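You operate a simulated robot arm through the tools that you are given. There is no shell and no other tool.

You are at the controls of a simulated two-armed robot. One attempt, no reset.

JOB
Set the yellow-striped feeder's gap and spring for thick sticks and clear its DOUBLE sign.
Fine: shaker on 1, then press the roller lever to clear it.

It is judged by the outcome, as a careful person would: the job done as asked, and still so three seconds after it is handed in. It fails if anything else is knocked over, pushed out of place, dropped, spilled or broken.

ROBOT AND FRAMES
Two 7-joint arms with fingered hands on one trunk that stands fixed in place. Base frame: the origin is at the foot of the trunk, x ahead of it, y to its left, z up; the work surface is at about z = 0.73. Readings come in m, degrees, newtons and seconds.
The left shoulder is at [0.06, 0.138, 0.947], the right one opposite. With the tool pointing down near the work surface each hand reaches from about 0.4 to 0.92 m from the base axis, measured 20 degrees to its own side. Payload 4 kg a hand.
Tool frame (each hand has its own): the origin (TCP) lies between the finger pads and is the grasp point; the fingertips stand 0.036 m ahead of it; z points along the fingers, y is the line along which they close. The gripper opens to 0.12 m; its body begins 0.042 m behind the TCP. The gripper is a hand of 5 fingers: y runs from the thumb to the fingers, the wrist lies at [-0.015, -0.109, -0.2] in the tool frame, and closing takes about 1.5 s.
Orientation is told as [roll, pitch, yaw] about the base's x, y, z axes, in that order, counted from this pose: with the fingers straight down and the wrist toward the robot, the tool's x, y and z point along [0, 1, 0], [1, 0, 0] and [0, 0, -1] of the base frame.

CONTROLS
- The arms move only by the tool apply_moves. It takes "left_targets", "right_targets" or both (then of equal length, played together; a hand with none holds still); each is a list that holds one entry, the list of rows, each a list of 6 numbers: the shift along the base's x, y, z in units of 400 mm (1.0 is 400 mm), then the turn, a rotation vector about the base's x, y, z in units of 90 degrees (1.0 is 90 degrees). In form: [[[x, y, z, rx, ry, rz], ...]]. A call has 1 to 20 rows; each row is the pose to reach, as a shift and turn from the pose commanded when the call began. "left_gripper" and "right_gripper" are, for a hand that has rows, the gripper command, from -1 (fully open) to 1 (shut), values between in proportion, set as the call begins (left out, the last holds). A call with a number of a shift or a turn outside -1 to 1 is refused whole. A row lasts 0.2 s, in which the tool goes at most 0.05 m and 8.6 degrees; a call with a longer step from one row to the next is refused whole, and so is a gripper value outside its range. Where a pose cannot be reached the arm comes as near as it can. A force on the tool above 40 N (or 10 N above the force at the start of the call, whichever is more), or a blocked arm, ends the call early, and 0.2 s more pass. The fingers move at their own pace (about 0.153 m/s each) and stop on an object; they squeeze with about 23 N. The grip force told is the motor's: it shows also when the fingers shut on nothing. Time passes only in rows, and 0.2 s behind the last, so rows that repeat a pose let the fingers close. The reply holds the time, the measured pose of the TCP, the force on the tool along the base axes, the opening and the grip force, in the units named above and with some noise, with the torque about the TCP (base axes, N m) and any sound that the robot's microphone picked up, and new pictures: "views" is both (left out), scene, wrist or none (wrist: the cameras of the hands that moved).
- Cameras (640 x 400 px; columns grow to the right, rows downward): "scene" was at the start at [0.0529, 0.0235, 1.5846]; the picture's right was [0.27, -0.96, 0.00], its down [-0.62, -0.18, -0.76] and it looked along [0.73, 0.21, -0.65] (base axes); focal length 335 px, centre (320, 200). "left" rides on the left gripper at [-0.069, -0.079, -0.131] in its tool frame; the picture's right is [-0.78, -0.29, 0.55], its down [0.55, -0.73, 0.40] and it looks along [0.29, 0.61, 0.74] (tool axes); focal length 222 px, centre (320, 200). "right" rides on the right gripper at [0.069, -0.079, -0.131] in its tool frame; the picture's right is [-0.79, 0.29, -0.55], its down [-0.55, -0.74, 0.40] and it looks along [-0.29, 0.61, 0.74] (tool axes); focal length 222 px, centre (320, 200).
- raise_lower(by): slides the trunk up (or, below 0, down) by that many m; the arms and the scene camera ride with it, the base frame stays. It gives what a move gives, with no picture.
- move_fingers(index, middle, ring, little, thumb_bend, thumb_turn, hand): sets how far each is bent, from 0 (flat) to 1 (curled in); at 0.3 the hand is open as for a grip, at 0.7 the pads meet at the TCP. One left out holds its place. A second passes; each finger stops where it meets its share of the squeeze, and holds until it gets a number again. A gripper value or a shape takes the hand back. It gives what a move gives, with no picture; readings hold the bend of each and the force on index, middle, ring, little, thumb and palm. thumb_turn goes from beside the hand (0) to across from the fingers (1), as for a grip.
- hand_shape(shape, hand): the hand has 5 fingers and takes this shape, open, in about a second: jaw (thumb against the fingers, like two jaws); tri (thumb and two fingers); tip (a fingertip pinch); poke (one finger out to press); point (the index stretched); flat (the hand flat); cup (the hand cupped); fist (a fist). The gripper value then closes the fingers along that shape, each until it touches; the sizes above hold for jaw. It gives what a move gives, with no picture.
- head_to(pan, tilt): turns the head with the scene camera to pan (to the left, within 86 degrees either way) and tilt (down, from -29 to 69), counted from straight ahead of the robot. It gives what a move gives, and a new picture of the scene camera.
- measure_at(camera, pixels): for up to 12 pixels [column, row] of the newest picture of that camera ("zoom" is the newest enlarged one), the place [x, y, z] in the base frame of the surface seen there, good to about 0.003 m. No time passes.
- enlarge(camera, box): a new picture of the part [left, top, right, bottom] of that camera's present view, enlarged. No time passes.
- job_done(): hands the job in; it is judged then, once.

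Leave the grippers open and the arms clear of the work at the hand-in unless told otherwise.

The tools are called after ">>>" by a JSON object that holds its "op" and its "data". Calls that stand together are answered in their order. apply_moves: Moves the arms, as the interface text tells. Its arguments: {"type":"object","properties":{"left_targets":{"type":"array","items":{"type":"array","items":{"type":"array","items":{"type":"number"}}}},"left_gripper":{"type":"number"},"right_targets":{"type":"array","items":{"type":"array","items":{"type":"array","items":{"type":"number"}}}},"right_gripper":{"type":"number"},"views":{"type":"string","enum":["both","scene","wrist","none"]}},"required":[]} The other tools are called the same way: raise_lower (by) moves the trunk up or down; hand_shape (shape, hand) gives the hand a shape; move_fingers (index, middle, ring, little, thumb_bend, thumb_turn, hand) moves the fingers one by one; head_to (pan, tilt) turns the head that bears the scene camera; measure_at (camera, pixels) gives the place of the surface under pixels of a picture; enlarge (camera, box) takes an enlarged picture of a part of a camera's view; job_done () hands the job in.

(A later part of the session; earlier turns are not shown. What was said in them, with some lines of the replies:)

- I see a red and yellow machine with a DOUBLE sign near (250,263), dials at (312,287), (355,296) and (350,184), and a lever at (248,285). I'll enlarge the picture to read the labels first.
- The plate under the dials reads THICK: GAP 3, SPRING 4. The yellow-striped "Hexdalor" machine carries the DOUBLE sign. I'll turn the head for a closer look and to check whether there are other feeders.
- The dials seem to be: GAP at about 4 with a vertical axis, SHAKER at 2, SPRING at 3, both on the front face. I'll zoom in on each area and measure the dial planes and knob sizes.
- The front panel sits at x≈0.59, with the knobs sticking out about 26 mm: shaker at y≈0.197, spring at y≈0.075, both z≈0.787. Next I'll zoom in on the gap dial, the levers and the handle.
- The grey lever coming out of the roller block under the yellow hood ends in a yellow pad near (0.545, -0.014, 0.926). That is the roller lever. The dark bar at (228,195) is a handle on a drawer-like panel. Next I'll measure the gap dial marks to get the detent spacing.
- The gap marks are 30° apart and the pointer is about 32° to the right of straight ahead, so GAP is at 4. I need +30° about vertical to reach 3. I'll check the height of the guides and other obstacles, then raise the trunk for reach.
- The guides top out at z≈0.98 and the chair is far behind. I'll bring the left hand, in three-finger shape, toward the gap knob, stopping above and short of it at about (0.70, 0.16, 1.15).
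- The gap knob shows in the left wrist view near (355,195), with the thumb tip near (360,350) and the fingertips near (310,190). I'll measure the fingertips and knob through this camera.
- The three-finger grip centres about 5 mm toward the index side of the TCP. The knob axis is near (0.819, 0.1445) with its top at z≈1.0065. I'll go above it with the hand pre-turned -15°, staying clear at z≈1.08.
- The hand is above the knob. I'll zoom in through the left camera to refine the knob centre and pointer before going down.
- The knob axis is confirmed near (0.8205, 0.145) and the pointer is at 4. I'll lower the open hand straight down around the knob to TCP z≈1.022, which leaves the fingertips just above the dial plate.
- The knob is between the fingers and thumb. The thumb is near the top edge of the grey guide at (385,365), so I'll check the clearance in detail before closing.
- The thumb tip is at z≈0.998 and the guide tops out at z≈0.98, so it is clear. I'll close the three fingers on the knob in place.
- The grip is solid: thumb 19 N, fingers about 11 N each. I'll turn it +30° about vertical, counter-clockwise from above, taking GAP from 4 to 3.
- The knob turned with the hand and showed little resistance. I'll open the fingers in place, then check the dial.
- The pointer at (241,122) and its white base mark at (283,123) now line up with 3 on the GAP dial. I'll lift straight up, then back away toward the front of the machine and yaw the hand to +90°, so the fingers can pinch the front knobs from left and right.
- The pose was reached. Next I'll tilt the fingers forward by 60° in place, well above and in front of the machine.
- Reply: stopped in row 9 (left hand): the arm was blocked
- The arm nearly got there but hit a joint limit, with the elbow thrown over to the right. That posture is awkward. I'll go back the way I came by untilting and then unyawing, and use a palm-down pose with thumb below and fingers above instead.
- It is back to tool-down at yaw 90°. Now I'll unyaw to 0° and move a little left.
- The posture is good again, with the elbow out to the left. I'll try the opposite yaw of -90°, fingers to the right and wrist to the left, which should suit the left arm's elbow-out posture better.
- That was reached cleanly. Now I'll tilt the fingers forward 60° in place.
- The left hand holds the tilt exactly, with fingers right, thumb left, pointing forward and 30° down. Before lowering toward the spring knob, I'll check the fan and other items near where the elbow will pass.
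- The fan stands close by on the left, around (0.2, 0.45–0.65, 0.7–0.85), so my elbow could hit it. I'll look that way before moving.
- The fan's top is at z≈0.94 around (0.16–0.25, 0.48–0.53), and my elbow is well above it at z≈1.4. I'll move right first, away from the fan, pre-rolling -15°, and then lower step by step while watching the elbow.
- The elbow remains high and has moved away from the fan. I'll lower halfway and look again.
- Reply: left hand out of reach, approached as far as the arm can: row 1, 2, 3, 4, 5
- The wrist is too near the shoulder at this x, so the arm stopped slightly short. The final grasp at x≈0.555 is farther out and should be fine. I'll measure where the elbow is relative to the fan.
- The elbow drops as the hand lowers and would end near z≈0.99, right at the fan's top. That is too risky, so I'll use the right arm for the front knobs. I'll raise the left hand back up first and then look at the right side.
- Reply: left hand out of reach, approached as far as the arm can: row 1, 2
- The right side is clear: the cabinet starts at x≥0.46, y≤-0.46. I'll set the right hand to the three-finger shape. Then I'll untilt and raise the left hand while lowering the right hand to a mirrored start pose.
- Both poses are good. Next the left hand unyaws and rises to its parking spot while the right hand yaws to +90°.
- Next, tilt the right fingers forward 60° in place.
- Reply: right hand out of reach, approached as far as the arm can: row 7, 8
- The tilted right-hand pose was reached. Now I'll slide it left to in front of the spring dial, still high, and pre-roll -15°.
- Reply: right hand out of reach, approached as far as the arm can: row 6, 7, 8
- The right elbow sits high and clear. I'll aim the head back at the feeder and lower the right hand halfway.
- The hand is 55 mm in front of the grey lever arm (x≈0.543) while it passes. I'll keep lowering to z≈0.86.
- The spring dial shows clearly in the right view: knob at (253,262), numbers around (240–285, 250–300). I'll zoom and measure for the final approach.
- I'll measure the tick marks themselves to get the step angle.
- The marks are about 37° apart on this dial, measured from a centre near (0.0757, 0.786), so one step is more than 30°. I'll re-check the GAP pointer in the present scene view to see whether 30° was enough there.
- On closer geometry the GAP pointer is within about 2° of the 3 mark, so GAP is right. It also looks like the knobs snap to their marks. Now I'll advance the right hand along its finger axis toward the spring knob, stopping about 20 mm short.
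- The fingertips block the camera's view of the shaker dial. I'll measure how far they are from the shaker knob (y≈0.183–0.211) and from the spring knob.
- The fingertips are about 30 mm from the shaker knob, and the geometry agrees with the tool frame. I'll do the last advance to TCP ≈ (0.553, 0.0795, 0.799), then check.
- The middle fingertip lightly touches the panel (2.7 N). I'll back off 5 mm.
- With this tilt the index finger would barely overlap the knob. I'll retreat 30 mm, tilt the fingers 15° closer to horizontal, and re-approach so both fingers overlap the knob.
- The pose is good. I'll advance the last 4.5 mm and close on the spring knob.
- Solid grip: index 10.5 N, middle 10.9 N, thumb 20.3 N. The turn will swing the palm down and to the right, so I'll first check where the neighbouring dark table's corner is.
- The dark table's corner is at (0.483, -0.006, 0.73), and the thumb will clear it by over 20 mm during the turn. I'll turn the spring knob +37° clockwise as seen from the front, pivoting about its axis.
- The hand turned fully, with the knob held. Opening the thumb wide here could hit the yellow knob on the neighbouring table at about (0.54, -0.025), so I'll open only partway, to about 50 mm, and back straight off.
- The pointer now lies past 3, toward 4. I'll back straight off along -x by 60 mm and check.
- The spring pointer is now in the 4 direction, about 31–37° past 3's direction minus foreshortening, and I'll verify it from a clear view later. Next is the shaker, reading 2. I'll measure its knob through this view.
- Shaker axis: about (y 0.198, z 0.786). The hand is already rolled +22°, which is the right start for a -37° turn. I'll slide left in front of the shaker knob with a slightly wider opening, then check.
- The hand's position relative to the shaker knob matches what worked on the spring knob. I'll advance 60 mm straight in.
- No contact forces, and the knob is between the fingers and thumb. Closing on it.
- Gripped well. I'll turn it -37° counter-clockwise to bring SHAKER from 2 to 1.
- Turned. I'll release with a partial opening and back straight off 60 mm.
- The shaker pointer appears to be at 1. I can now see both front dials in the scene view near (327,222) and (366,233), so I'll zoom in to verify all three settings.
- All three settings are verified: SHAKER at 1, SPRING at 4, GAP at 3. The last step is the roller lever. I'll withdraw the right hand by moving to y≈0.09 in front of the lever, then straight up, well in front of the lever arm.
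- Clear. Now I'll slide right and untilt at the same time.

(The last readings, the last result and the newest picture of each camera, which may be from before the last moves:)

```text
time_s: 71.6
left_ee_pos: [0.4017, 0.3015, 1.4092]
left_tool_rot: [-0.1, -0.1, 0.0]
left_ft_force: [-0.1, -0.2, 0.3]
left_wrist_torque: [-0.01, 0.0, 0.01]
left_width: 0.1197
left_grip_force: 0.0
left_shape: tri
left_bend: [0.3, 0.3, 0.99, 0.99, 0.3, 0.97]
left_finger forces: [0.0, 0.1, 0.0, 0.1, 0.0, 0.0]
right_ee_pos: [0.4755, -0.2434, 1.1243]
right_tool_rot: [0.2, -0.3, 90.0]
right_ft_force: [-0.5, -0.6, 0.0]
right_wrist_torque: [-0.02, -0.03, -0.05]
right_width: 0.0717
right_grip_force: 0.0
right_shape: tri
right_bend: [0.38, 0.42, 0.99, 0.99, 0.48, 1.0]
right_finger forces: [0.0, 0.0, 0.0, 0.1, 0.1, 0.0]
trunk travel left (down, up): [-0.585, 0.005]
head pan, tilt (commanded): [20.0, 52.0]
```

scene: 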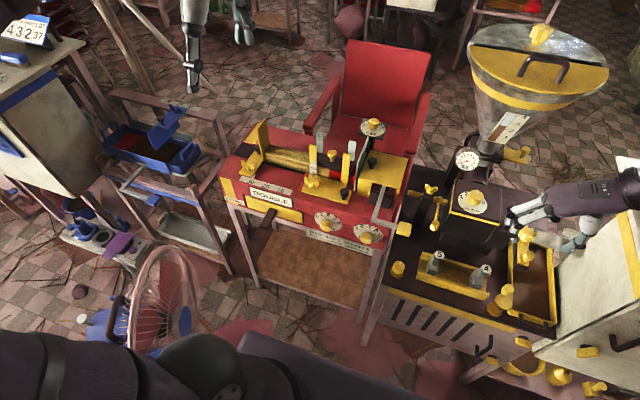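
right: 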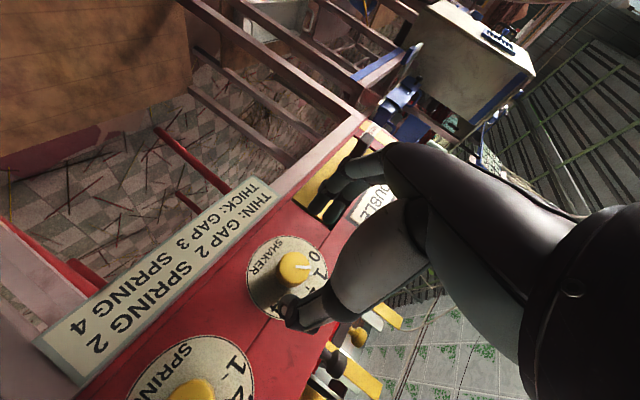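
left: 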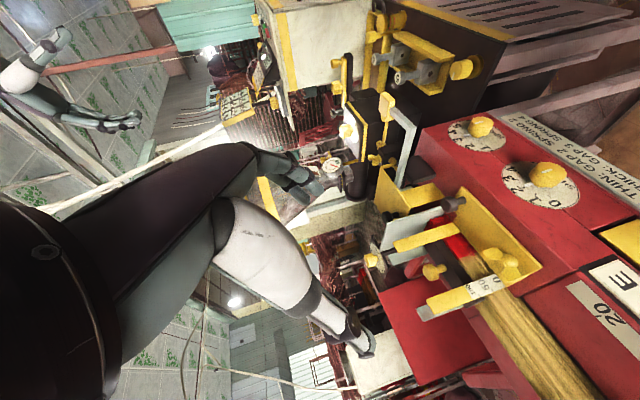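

The whole feeder is visible again, with the lever pad at about (403,228). I'll unyaw the right hand to 0°, then set the poke shape and measure the pad.

>>> {"op": "apply_moves", "data": {"right_targets": [[[0, 0.01, 0, 0, 0, -0.0833], [0, 0.02, 0, 0, 0, -0.1667], [0, 0.03, 0, 0, 0, -0.25], [0, 0.04, 0, 0, 0, -0.3333], [0, 0.05, 0, 0, 0, -0.4167], [0, 0.06, 0, 0, 0, -0.5], [0, 0.07, 0, 0, 0, -0.5833], [0, 0.08, 0, 0, 0, -0.6667], [0, 0.09, 0, 0, 0, -0.75], [0, 0.1, 0, 0, 0, -0.8333], [0, 0.11, 0, 0, 0, -0.9167], [0, 0.12, 0, 0, 0, -1.0], [0, 0.12, 0, 0, 0, -1.0]]], "views": "none"}}

>>> {"op": "hand_shape", "data": {"hand": "right", "shape": "poke"}}

>>> {"op": "enlarge", "data": {"camera": "scene", "box": [355, 160, 435, 250]}}

>>> {"op": "measure_at", "data": {"camera": "zoom", "pixels": [[340, 275], [310, 265], [370, 280], [335, 290], [340, 310], [345, 262], [210, 240], [270, 255], [200, 200], [230, 130], [190, 130], [260, 140]]}}

```text
time_s: 74.4
left_ee_pos: [0.4005, 0.301, 1.4094]
left_tool_rot: [0.0, -0.1, -0.1]
left_ft_force: [0.2, 0.4, 0.5]
left_wrist_torque: [0.0, 0.01, -0.01]
left_width: 0.12
left_grip_force: 0.1
left_shape: tri
left_bend: [0.3, 0.3, 0.99, 0.99, 0.3, 0.97]
left_finger forces: [0.0, 0.1, 0.0, 0.1, 0.0, 0.0]
right_ee_pos: [0.476, -0.1965, 1.1243]
right_tool_rot: [0.1, -0.2, 0.0]
right_ft_force: [0.0, -0.2, 0.0]
right_wrist_torque: [-0.03, 0.03, 0.0]
right_width: 0.0716
right_grip_force: 0.0
right_shape: tri
right_bend: [0.38, 0.42, 0.99, 0.99, 0.48, 1.0]
right_finger forces: [0.0, 0.0, 0.0, 0.0, 0.0, 0.1]
trunk travel left (down, up): [-0.585, 0.005]
head pan, tilt (commanded): [20.0, 52.0]
```

```text
time_s: 75.3
left_ee_pos: [0.401, 0.3, 1.4099]
left_tool_rot: [-0.1, -0.1, -0.1]
left_ft_force: [0.3, 0.2, 0.0]
left_wrist_torque: [0.03, 0.04, 0.03]
left_width: 0.1197
left_grip_force: 0.1
left_shape: tri
left_bend: [0.3, 0.3, 0.99, 0.99, 0.3, 0.97]
left_finger forces: [0.0, 0.0, 0.0, 0.1, 0.1, 0.1]
right_ee_pos: [0.4763, -0.1954, 1.1249]
right_tool_rot: [0.3, -0.3, 0.0]
right_ft_force: [0.0, 0.7, -0.2]
right_wrist_torque: [0.01, -0.04, -0.03]
right_width: 0.0
right_grip_force: 0.0
right_shape: poke
right_bend: [0.7, 0.7, 0.99, 0.99, 1.0, 1.0]
right_finger forces: [0.1, 0.0, 0.1, 0.0, 0.0, 0.0]
trunk travel left (down, up): [-0.585, 0.005]
head pan, tilt (commanded): [20.0, 52.0]
```

```text
4.44 times, centred on (395, 205) of scene
```

zoom: 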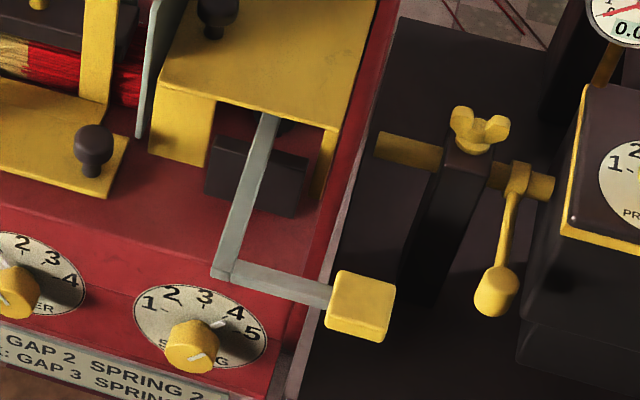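

```text
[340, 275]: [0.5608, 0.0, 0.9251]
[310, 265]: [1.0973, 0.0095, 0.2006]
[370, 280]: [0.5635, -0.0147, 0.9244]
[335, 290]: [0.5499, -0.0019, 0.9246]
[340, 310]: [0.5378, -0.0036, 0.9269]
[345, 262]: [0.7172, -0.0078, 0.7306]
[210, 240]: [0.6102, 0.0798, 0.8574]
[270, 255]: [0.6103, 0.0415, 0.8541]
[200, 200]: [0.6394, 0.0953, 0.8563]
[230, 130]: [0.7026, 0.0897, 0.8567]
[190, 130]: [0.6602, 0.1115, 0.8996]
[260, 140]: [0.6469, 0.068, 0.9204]
```

The pad is centred at about (0.546, -0.014) with its top at z≈0.925. I'll move the poking hand over it, hovering with TCP at z≈1.0.

>>> {"op": "apply_moves", "data": {"right_targets": [[[0.035, 0.091, 0, 0, 0, 0], [0.07, 0.182, 0, 0, 0, 0], [0.105, 0.273, 0, 0, 0, 0], [0.14, 0.364, 0, 0, 0, 0], [0.175, 0.455, 0, 0, 0, 0], [0.175, 0.455, -0.1, 0, 0, 0], [0.175, 0.455, -0.2, 0, 0, 0], [0.175, 0.455, -0.3, 0, 0, 0], [0.175, 0.455, -0.3, 0, 0, 0]]], "views": "both"}}

>>> {"op": "enlarge", "data": {"camera": "right", "box": [140, 120, 400, 400]}}

>>> {"op": "enlarge", "data": {"camera": "scene", "box": [330, 140, 450, 260]}}

```text
time_s: 77.3
left_ee_pos: [0.4, 0.3012, 1.41]
left_tool_rot: [-0.1, 0.0, -0.2]
left_ft_force: [0.1, 0.9, 0.0]
left_wrist_torque: [0.0, 0.02, 0.02]
left_width: 0.1198
left_grip_force: 0.0
left_shape: tri
left_bend: [0.3, 0.3, 0.99, 0.99, 0.3, 0.97]
left_finger forces: [0.0, 0.0, 0.1, 0.0, 0.0, 0.0]
right_ee_pos: [0.5463, -0.0123, 1.0062]
right_tool_rot: [0.1, -0.3, 0.0]
right_ft_force: [-0.6, 0.1, 0.0]
right_wrist_torque: [0.02, -0.03, 0.03]
right_width: 0.0002
right_grip_force: 0.0
right_shape: poke
right_bend: [0.7, 0.7, 0.99, 0.99, 1.0, 1.0]
right_finger forces: [0.0, 0.0, 0.1, 0.0, 0.0, 0.0]
trunk travel left (down, up): [-0.585, 0.005]
head pan, tilt (commanded): [20.0, 52.0]
```

scene: 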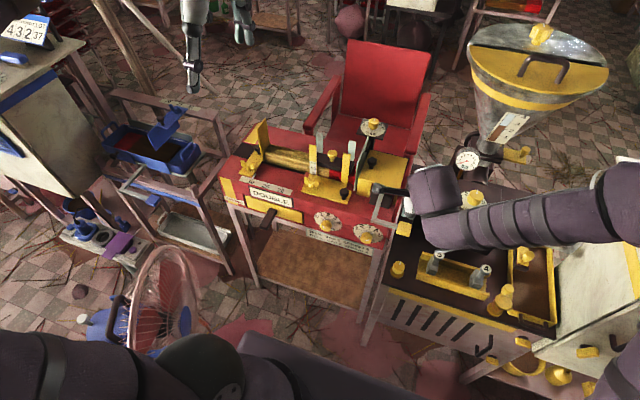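
right: 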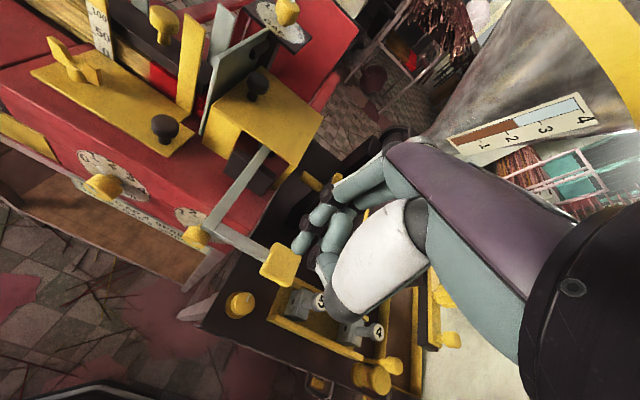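

```text
1.43 times, centred on (270, 260) of right
```

zoom: 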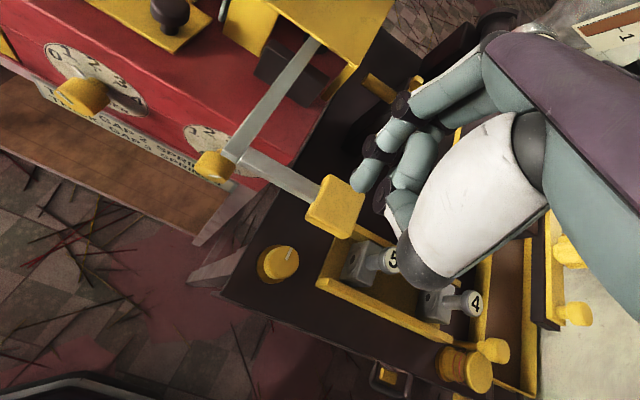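

```text
3.33 times, centred on (390, 200) of scene
```

zoom: 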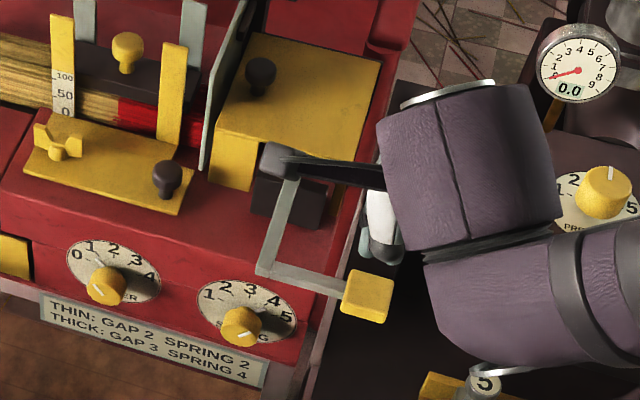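

I'll measure where the fingertips are relative to the pad.

>>> {"op": "measure_at", "data": {"camera": "right", "pixels": [[300, 243], [305, 235], [318, 250], [330, 235], [322, 268], [330, 262], [340, 290], [316, 215], [280, 262], [270, 270], [290, 275], [330, 280]]}}

```text
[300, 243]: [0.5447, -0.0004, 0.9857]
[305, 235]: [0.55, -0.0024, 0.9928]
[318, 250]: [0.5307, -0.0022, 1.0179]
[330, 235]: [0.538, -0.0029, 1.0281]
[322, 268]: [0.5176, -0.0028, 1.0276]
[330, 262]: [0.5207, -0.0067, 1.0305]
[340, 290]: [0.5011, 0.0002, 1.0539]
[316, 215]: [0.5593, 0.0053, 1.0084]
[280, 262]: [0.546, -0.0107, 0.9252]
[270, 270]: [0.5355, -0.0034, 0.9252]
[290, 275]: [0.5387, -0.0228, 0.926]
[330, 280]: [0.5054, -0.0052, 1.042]
```

The index tip is at about (0.545, 0.0), just inside the pad's left edge. I'll shift 5 mm right and lower until just above the pad.

>>> {"op": "apply_moves", "data": {"right_targets": [[[0, -0.0125, -0.05, 0, 0, 0], [0, -0.0125, -0.1, 0, 0, 0], [0, -0.0125, -0.1, 0, 0, 0]]], "views": "both"}}

>>> {"op": "enlarge", "data": {"camera": "right", "box": [220, 180, 400, 330]}}

```text
time_s: 78.1
left_ee_pos: [0.4014, 0.3005, 1.4099]
left_tool_rot: [0.0, 0.0, 0.0]
left_ft_force: [-1.0, -0.4, 0.0]
left_wrist_torque: [0.0, 0.01, 0.02]
left_width: 0.1196
left_grip_force: 0.1
left_shape: tri
left_bend: [0.3, 0.3, 0.99, 0.99, 0.3, 0.97]
left_finger forces: [0.0, 0.0, 0.0, 0.1, 0.0, 0.0]
right_ee_pos: [0.5462, -0.0197, 0.9652]
right_tool_rot: [0.2, -0.3, 0.0]
right_ft_force: [-0.6, -0.3, -1.6]
right_wrist_torque: [-0.01, 0.0, 0.02]
right_width: 0.0
right_grip_force: 0.0
right_shape: poke
right_bend: [0.7, 0.7, 0.99, 0.99, 1.0, 1.0]
right_finger forces: [0.0, 0.0, 0.1, 0.1, 0.0, 0.0]
trunk travel left (down, up): [-0.585, 0.005]
head pan, tilt (commanded): [20.0, 52.0]
```

scene: 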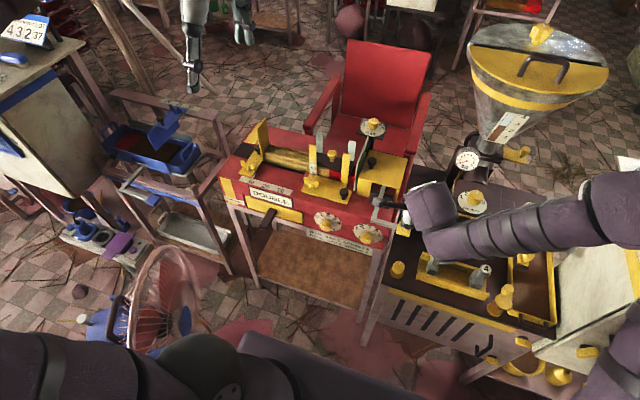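
right: 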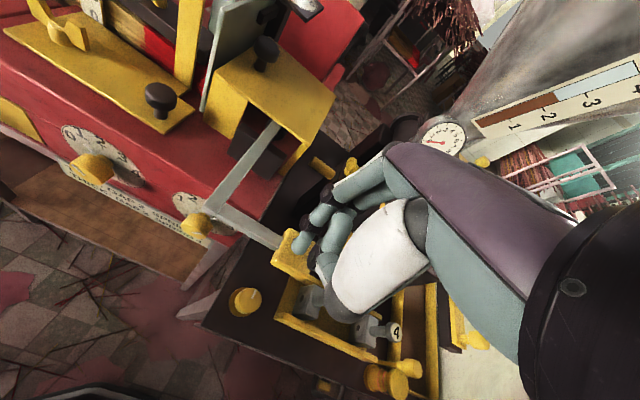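

```text
2.67 times, centred on (310, 255) of right
```

zoom: 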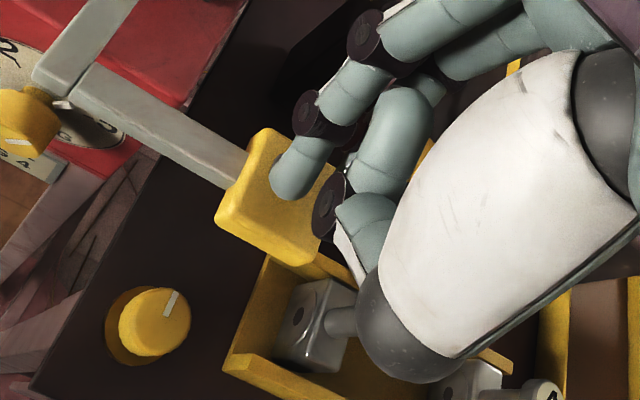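

The index tip is over the pad's centre. I'll press down slowly, 20 mm in 4 mm steps, and watch force and sign.

>>> {"op": "apply_moves", "data": {"right_targets": [[[0, 0, -0.01, 0, 0, 0], [0, 0, -0.02, 0, 0, 0], [0, 0, -0.03, 0, 0, 0], [0, 0, -0.04, 0, 0, 0], [0, 0, -0.05, 0, 0, 0]]], "views": "both"}}

>>> {"op": "enlarge", "data": {"camera": "scene", "box": [215, 140, 435, 270]}}

```text
time_s: 79.3
left_ee_pos: [0.4019, 0.3, 1.4102]
left_tool_rot: [-0.1, -0.2, -0.1]
left_ft_force: [0.5, -0.6, 0.7]
left_wrist_torque: [0.0, -0.01, 0.0]
left_width: 0.12
left_grip_force: 0.0
left_shape: tri
left_bend: [0.3, 0.3, 0.99, 0.99, 0.3, 0.97]
left_finger forces: [0.0, 0.0, 0.1, 0.0, 0.1, 0.0]
right_ee_pos: [0.5453, -0.0177, 0.9457]
right_tool_rot: [0.1, -0.3, 0.0]
right_ft_force: [1.0, 1.2, 4.0]
right_wrist_torque: [0.1, 0.02, 0.03]
right_width: 0.0001
right_grip_force: 0.0
right_shape: poke
right_bend: [0.7, 0.7, 0.99, 0.99, 1.0, 1.0]
right_finger forces: [5.2, 0.0, 0.0, 0.0, 0.1, 0.0]
trunk travel left (down, up): [-0.585, 0.005]
head pan, tilt (commanded): [20.0, 52.0]
```

scene: 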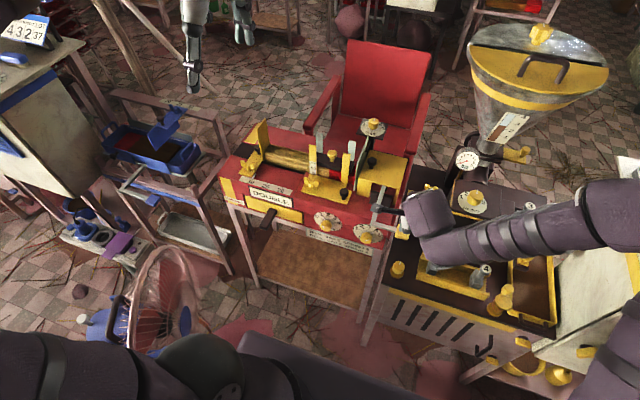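
right: 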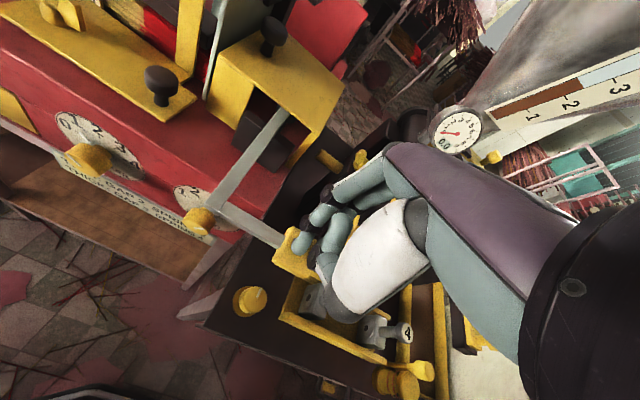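

```text
2.91 times, centred on (325, 205) of scene
```

zoom: 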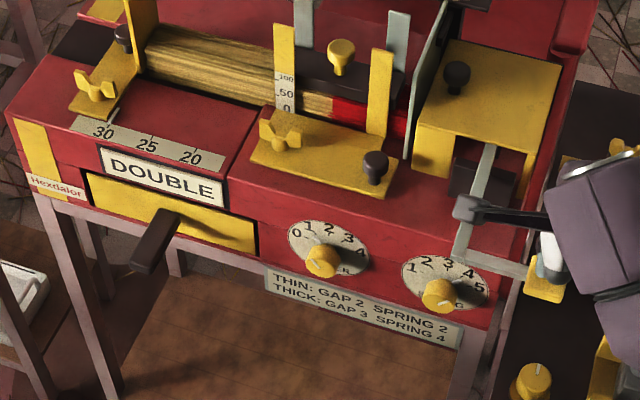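

The lever is moving under about 5 N, and the sign still reads DOUBLE. I'll press 20 mm further.

>>> {"op": "apply_moves", "data": {"right_targets": [[[0, 0, -0.01, 0, 0, 0], [0, 0, -0.02, 0, 0, 0], [0, 0, -0.03, 0, 0, 0], [0, 0, -0.04, 0, 0, 0], [0, 0, -0.05, 0, 0, 0]]], "views": "both"}}

>>> {"op": "enlarge", "data": {"camera": "scene", "box": [215, 140, 435, 270]}}

```text
time_s: 80.5
left_ee_pos: [0.4008, 0.3007, 1.4101]
left_tool_rot: [-0.1, -0.2, -0.1]
left_ft_force: [0.0, -0.2, 0.2]
left_wrist_torque: [0.02, 0.02, 0.0]
left_width: 0.1198
left_grip_force: 0.0
left_shape: tri
left_bend: [0.3, 0.3, 0.99, 0.99, 0.3, 0.97]
left_finger forces: [0.0, 0.0, 0.0, 0.0, 0.0, 0.0]
right_ee_pos: [0.5449, -0.0186, 0.9255]
right_tool_rot: [0.2, -0.3, -0.1]
right_ft_force: [-0.6, 0.0, 6.1]
right_wrist_torque: [0.05, 0.03, -0.02]
right_width: 0.0
right_grip_force: 0.1
right_shape: poke
right_bend: [0.7, 0.7, 0.99, 0.99, 1.0, 1.0]
right_finger forces: [6.9, 0.0, 0.1, 0.1, 0.0, 0.0]
trunk travel left (down, up): [-0.585, 0.005]
head pan, tilt (commanded): [20.0, 52.0]
```

scene: 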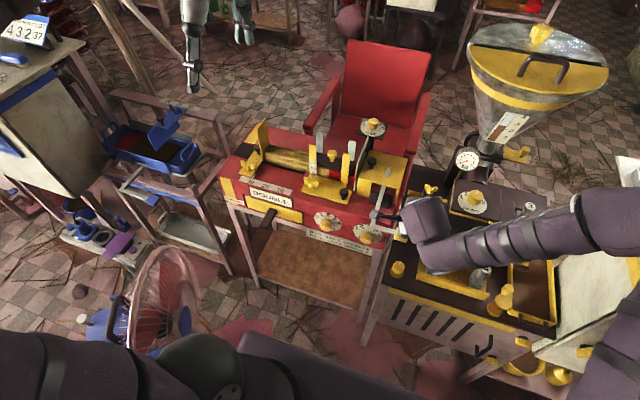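
right: 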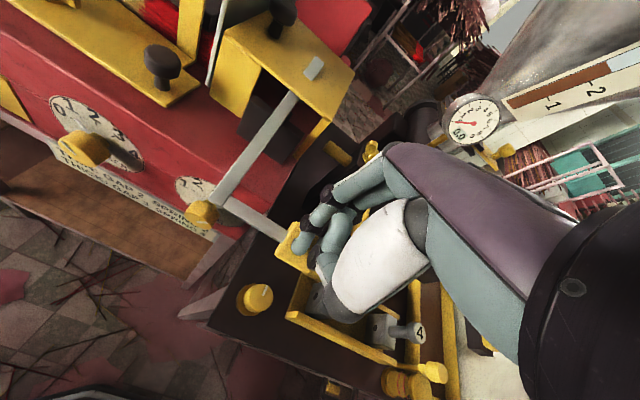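

```text
2.91 times, centred on (325, 205) of scene
```

zoom: 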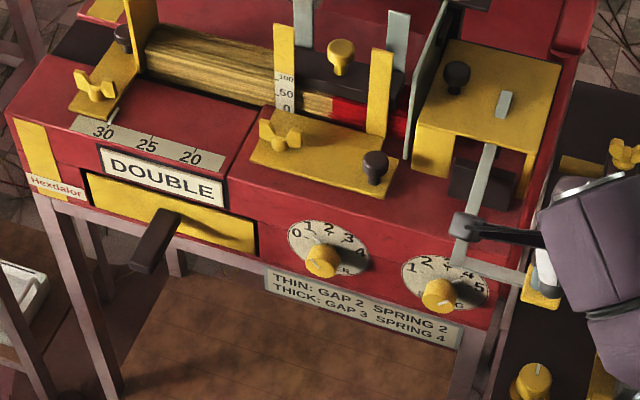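

The lever's far end now pokes through the hood as it pivots, at 7 N. The sign is unchanged, so I'll press another 16 mm.

>>> {"op": "apply_moves", "data": {"right_targets": [[[0, 0, -0.01, 0, 0, 0], [0, 0, -0.02, 0, 0, 0], [0, 0, -0.03, 0, 0, 0], [0, 0, -0.04, 0, 0, 0]]], "views": "both"}}

>>> {"op": "enlarge", "data": {"camera": "scene", "box": [215, 140, 435, 270]}}

```text
time_s: 81.2
left_ee_pos: [0.3993, 0.3, 1.4107]
left_tool_rot: [-0.1, -0.2, -0.1]
left_ft_force: [0.0, -0.1, -0.6]
left_wrist_torque: [-0.01, 0.0, 0.02]
left_width: 0.1197
left_grip_force: 0.0
left_shape: tri
left_bend: [0.3, 0.3, 0.99, 0.99, 0.3, 0.97]
left_finger forces: [0.0, 0.0, 0.0, 0.0, 0.1, 0.1]
right_ee_pos: [0.5484, -0.0164, 0.9224]
right_tool_rot: [0.3, -1.2, 0.1]
right_ft_force: [-15.1, -5.5, 24.0]
right_wrist_torque: [-0.29, 0.47, -0.04]
right_width: 0.0002
right_grip_force: 0.0
right_shape: poke
right_bend: [0.7, 0.7, 0.99, 0.99, 1.0, 1.0]
right_finger forces: [13.4, 15.3, 0.0, 0.0, 0.0, 0.1]
trunk travel left (down, up): [-0.585, 0.005]
head pan, tilt (commanded): [20.0, 52.0]
stopped in row 3 (right hand): the force on the tool passed its limit at 44 N (the readings are from after the stop); the commanded pose is now the measured one
```

scene: 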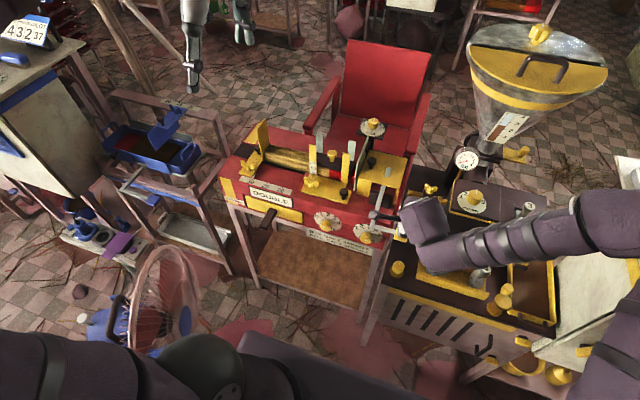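
right: 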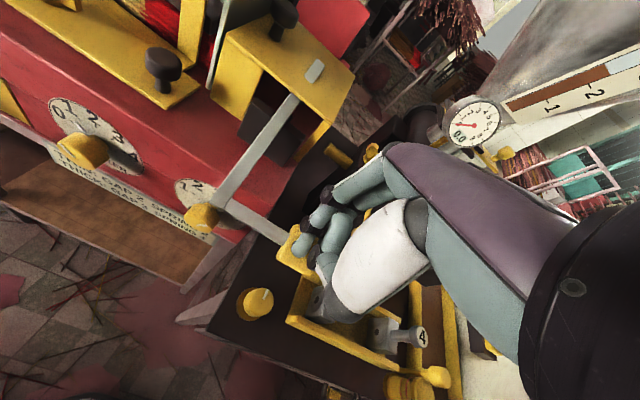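

```text
2.91 times, centred on (325, 205) of scene
```

zoom: 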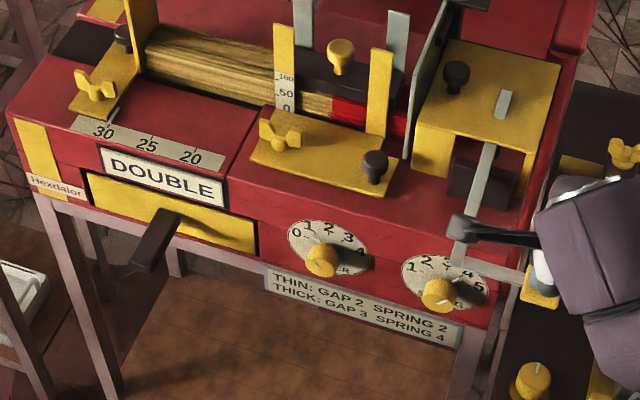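

The lever reached its stop (force rose to 44 N and the call ended). The sign hasn't changed yet. It may need a short hold or clear on release, so I'll ease off 1 mm and hold about 2 s with the lever down.

>>> {"op": "apply_moves", "data": {"right_targets": [[[-0.004, 0, 0.0, 0, 0, 0], [-0.006, -0.002, 0.0, 0, 0, 0], [-0.006, -0.002, 0.0, 0, 0, 0], [-0.006, -0.002, 0.0, 0, 0, 0], [-0.006, -0.002, 0.0, 0, 0, 0], [-0.006, -0.002, 0.0, 0, 0, 0], [-0.006, -0.002, 0.0, 0, 0, 0], [-0.006, -0.002, 0.0, 0, 0, 0]]], "views": "both"}}

>>> {"op": "enlarge", "data": {"camera": "scene", "box": [215, 140, 435, 270]}}

```text
time_s: 83.0
left_ee_pos: [0.3978, 0.3011, 1.4108]
left_tool_rot: [-0.1, -0.2, -0.1]
left_ft_force: [-0.5, 0.2, 0.8]
left_wrist_torque: [0.02, -0.03, -0.02]
left_width: 0.1201
left_grip_force: 0.0
left_shape: tri
left_bend: [0.3, 0.3, 0.99, 0.99, 0.3, 0.97]
left_finger forces: [0.0, 0.0, 0.0, 0.1, 0.0, 0.1]
right_ee_pos: [0.546, -0.0165, 0.9225]
right_tool_rot: [0.2, -1.2, 0.0]
right_ft_force: [-1.0, 1.7, 40.1]
right_wrist_torque: [-0.17, -0.17, 0.0]
right_width: 0.0
right_grip_force: 0.1
right_shape: poke
right_bend: [0.7, 0.7, 0.99, 0.99, 1.0, 1.0]
right_finger forces: [13.0, 24.6, 0.0, 0.1, 0.0, 0.0]
trunk travel left (down, up): [-0.585, 0.005]
head pan, tilt (commanded): [20.0, 52.0]
```

scene: 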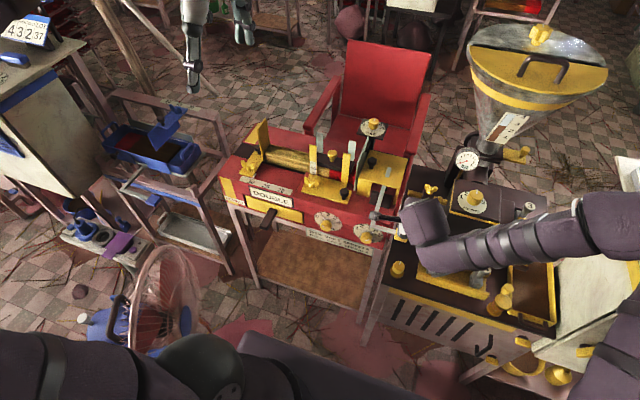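
right: 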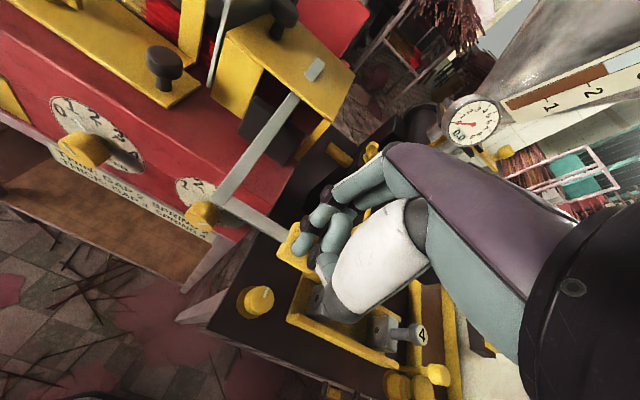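

```text
2.91 times, centred on (325, 205) of scene
```

zoom: 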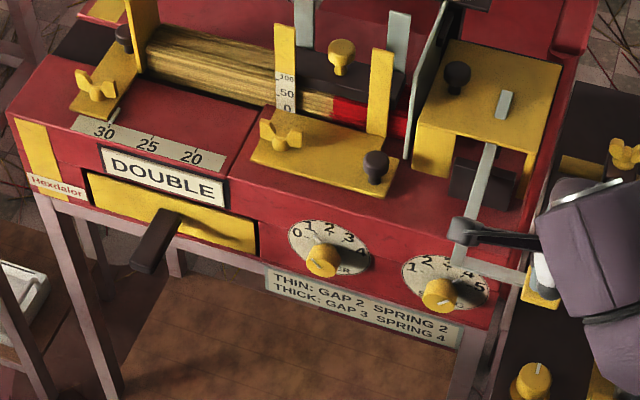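

The force is 40 N against the stop, so holding here does nothing more. I'll lift off, release the lever and see if the sign changes.

>>> {"op": "apply_moves", "data": {"right_targets": [[[0, 0, 0.05, 0, 0, 0], [0, 0, 0.1, 0, 0, 0], [0, 0, 0.15, 0, 0, 0], [0, 0, 0.2, 0, 0, 0], [0, 0, 0.2, 0, 0, 0], [0, 0, 0.2, 0, 0, 0]]], "views": "both"}}

>>> {"op": "enlarge", "data": {"camera": "scene", "box": [215, 140, 435, 270]}}

```text
time_s: 84.4
left_ee_pos: [0.4002, 0.2994, 1.4087]
left_tool_rot: [-0.2, -0.1, -0.1]
left_ft_force: [1.0, 0.7, -0.6]
left_wrist_torque: [-0.03, 0.0, -0.02]
left_width: 0.12
left_grip_force: 0.1
left_shape: tri
left_bend: [0.3, 0.3, 0.99, 0.99, 0.3, 0.97]
left_finger forces: [0.0, 0.0, 0.0, 0.1, 0.1, 0.1]
right_ee_pos: [0.5464, -0.0175, 1.0002]
right_tool_rot: [0.3, -0.9, 0.0]
right_ft_force: [-0.4, 1.3, -0.8]
right_wrist_torque: [0.0, 0.03, -0.03]
right_width: 0.0001
right_grip_force: 0.2
right_shape: poke
right_bend: [0.7, 0.7, 0.99, 0.99, 1.0, 1.0]
right_finger forces: [0.0, 0.0, 0.1, 0.0, 0.1, 0.1]
trunk travel left (down, up): [-0.585, 0.005]
head pan, tilt (commanded): [20.0, 52.0]
```

scene: 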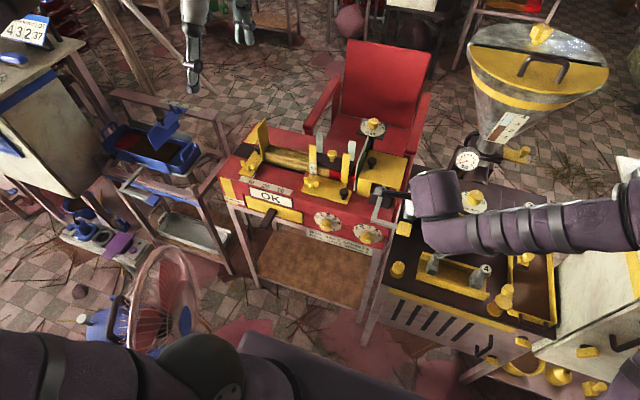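
right: 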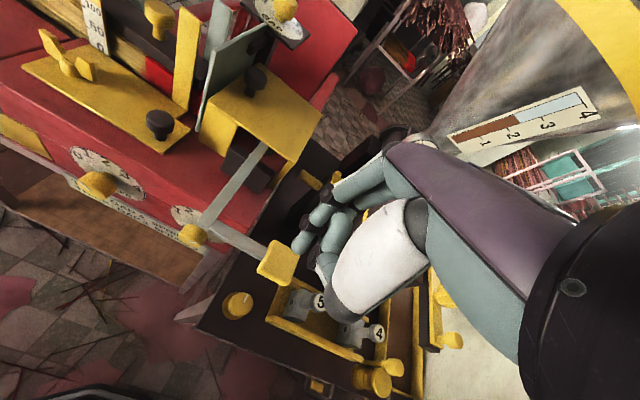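

```text
2.91 times, centred on (325, 205) of scene
```

zoom: 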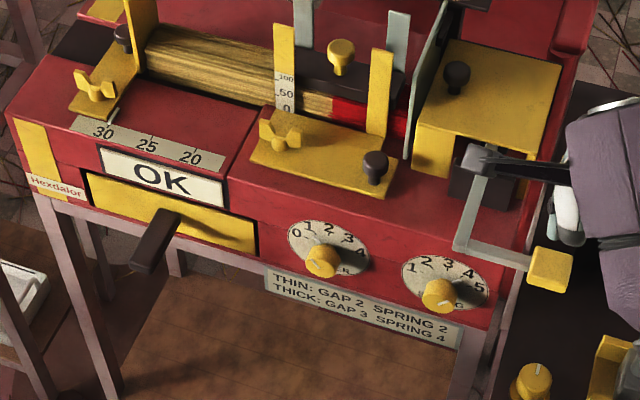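

The sign flipped to OK on release and the lever is back up. I'll retract the right hand upward and back to its starting place.

>>> {"op": "apply_moves", "data": {"right_targets": [[[0, 0, 0.1, 0, 0, 0], [0, 0, 0.2, 0, 0, 0], [0, 0, 0.3, 0, 0, 0], [-0.025, -0.04, 0.385, 0, 0, 0], [-0.05, -0.08, 0.47, 0, 0, 0], [-0.075, -0.12, 0.555, 0, 0, 0], [-0.1, -0.16, 0.64, 0, 0, 0], [-0.125, -0.2, 0.725, 0, 0, 0], [-0.15, -0.24, 0.81, 0, 0, 0], [-0.175, -0.28, 0.895, 0, 0, 0], [-0.2, -0.32, 0.975, 0, 0, 0], [-0.2, -0.32, 0.975, 0, 0, 0]]], "views": "scene"}}

>>> {"op": "hand_shape", "data": {"hand": "right", "shape": "jaw"}}

>>> {"op": "hand_shape", "data": {"hand": "left", "shape": "jaw"}}

>>> {"op": "head_to", "data": {"pan": 15.9, "tilt": 45}}

```text
time_s: 87.0
left_ee_pos: [0.4008, 0.301, 1.4093]
left_tool_rot: [-0.1, -0.1, 0.0]
left_ft_force: [0.6, 0.1, -0.5]
left_wrist_torque: [0.01, -0.02, -0.01]
left_width: 0.1197
left_grip_force: 0.2
left_shape: tri
left_bend: [0.3, 0.3, 0.99, 0.99, 0.3, 0.97]
left_finger forces: [0.0, 0.0, 0.1, 0.0, 0.0, 0.1]
right_ee_pos: [0.467, -0.1457, 1.3882]
right_tool_rot: [0.2, -0.9, 0.1]
right_ft_force: [1.6, 0.2, -0.9]
right_wrist_torque: [-0.02, 0.02, -0.01]
right_width: 0.0
right_grip_force: 0.1
right_shape: poke
right_bend: [0.7, 0.7, 0.99, 0.99, 1.0, 1.0]
right_finger forces: [0.0, 0.0, 0.0, 0.0, 0.0, 0.0]
trunk travel left (down, up): [-0.585, 0.005]
head pan, tilt (commanded): [20.0, 52.0]
```

scene: 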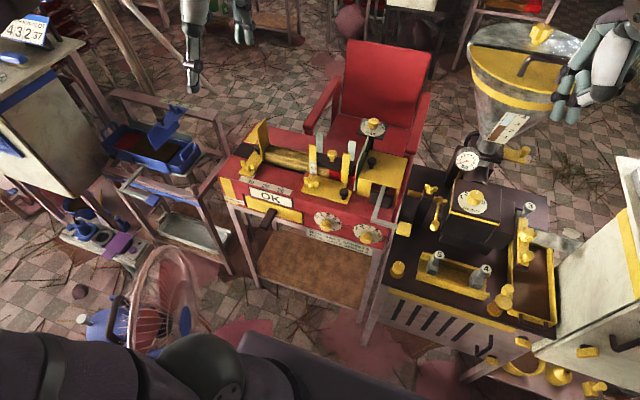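

```text
time_s: 87.9
left_ee_pos: [0.4015, 0.3004, 1.4104]
left_tool_rot: [-0.1, 0.0, -0.1]
left_ft_force: [0.0, -0.1, -0.4]
left_wrist_torque: [-0.03, -0.02, -0.03]
left_width: 0.12
left_grip_force: 0.1
left_shape: tri
left_bend: [0.3, 0.3, 0.99, 0.99, 0.3, 0.97]
left_finger forces: [0.1, 0.0, 0.1, 0.1, 0.1, 0.1]
right_ee_pos: [0.4672, -0.1463, 1.389]
right_tool_rot: [0.3, -1.0, 0.1]
right_ft_force: [0.2, -0.5, 0.0]
right_wrist_torque: [-0.01, -0.01, 0.01]
right_width: 0.1201
right_grip_force: 0.1
right_shape: jaw
right_bend: [0.3, 0.3, 0.3, 0.3, 0.3, 0.97]
right_finger forces: [0.0, 0.0, 0.0, 0.0, 0.1, 0.0]
trunk travel left (down, up): [-0.585, 0.005]
head pan, tilt (commanded): [20.0, 52.0]
```

```text
time_s: 88.8
left_ee_pos: [0.4018, 0.3017, 1.4095]
left_tool_rot: [-0.1, -0.1, -0.1]
left_ft_force: [0.1, -0.7, -0.1]
left_wrist_torque: [0.0, 0.0, 0.0]
left_width: 0.1199
left_grip_force: 0.0
left_shape: jaw
left_bend: [0.3, 0.3, 0.3, 0.3, 0.3, 0.97]
left_finger forces: [0.0, 0.1, 0.1, 0.0, 0.0, 0.1]
right_ee_pos: [0.4676, -0.1463, 1.3873]
right_tool_rot: [0.2, -0.9, 0.1]
right_ft_force: [-0.3, 0.2, 0.1]
right_wrist_torque: [0.02, -0.01, 0.0]
right_width: 0.1203
right_grip_force: 0.0
right_shape: jaw
right_bend: [0.3, 0.3, 0.3, 0.3, 0.3, 0.97]
right_finger forces: [0.0, 0.1, 0.0, 0.0, 0.0, 0.0]
trunk travel left (down, up): [-0.585, 0.005]
head pan, tilt (commanded): [20.0, 52.0]
```

```text
time_s: 89.5
left_ee_pos: [0.4009, 0.3003, 1.4095]
left_tool_rot: [-0.2, -0.1, -0.1]
left_ft_force: [0.7, -0.7, 0.8]
left_wrist_torque: [-0.01, -0.02, 0.0]
left_width: 0.1198
left_grip_force: 0.1
left_shape: jaw
left_bend: [0.3, 0.3, 0.3, 0.3, 0.3, 0.97]
left_finger forces: [0.0, 0.0, 0.1, 0.0, 0.0, 0.0]
right_ee_pos: [0.4673, -0.1467, 1.3876]
right_tool_rot: [0.2, -0.9, 0.1]
right_ft_force: [0.2, 1.0, 0.4]
right_wrist_torque: [-0.02, 0.01, -0.05]
right_width: 0.12
right_grip_force: 0.1
right_shape: jaw
right_bend: [0.3, 0.3, 0.3, 0.3, 0.3, 0.97]
right_finger forces: [0.1, 0.1, 0.0, 0.0, 0.0, 0.1]
trunk travel left (down, up): [-0.585, 0.005]
head pan, tilt (commanded): [15.9, 45.0]
```

scene: 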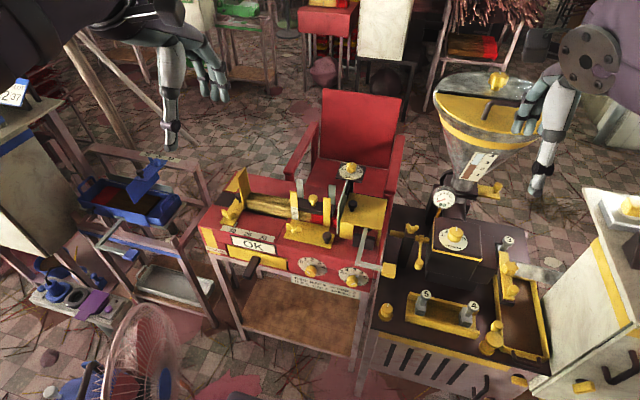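

One last check of the sign and all dials before handing in.

>>> {"op": "enlarge", "data": {"camera": "scene", "box": [285, 245, 385, 307]}}

>>> {"op": "enlarge", "data": {"camera": "scene", "box": [325, 152, 375, 187]}}

>>> {"op": "enlarge", "data": {"camera": "scene", "box": [190, 150, 430, 310]}}

```text
6.40 times, centred on (335, 276) of scene
```

zoom: 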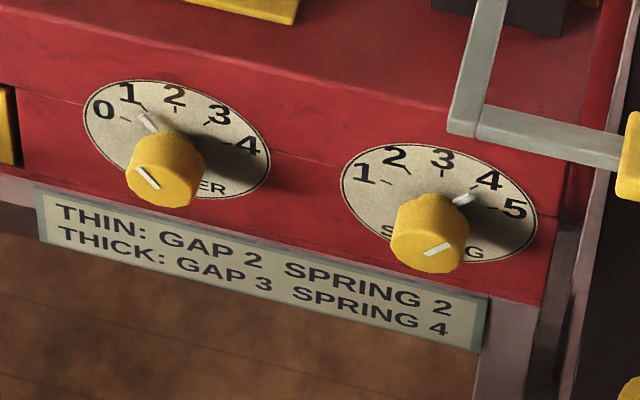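

```text
11.43 times, centred on (350, 170) of scene
```

zoom: 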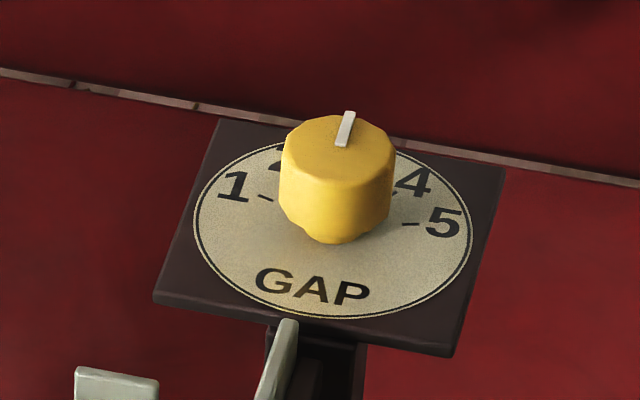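

```text
2.50 times, centred on (310, 230) of scene
```

zoom: 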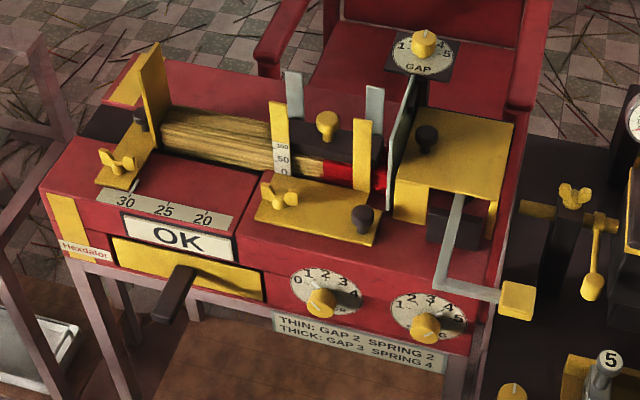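

GAP is at 3, SPRING at 4, SHAKER at 1 and the sign reads OK. Both hands are open and clear, and nothing else has moved, so I'm handing the job in.

>>> {"op": "job_done", "data": {}}

```text
The job is handed in.
```

The yellow-striped feeder is set for thick sticks and its DOUBLE sign is cleared. I checked each setting in the camera before handing in.

- **Gap:** moved from 4 to 3, as the machine's own plate gives for thick sticks.
- **Spring:** moved from 3 to 4, also from the plate.
- **Shaker:** moved from 2 to 1.
- **DOUBLE sign:** I pressed the roller lever to its stop and let go. The sign changed to OK on release.

The lever met its stop hard, with the force reaching 44 N. It sprang back up normally and shows no visible damage. I saw nothing else knocked or moved, and both hands are open and clear of the machine.
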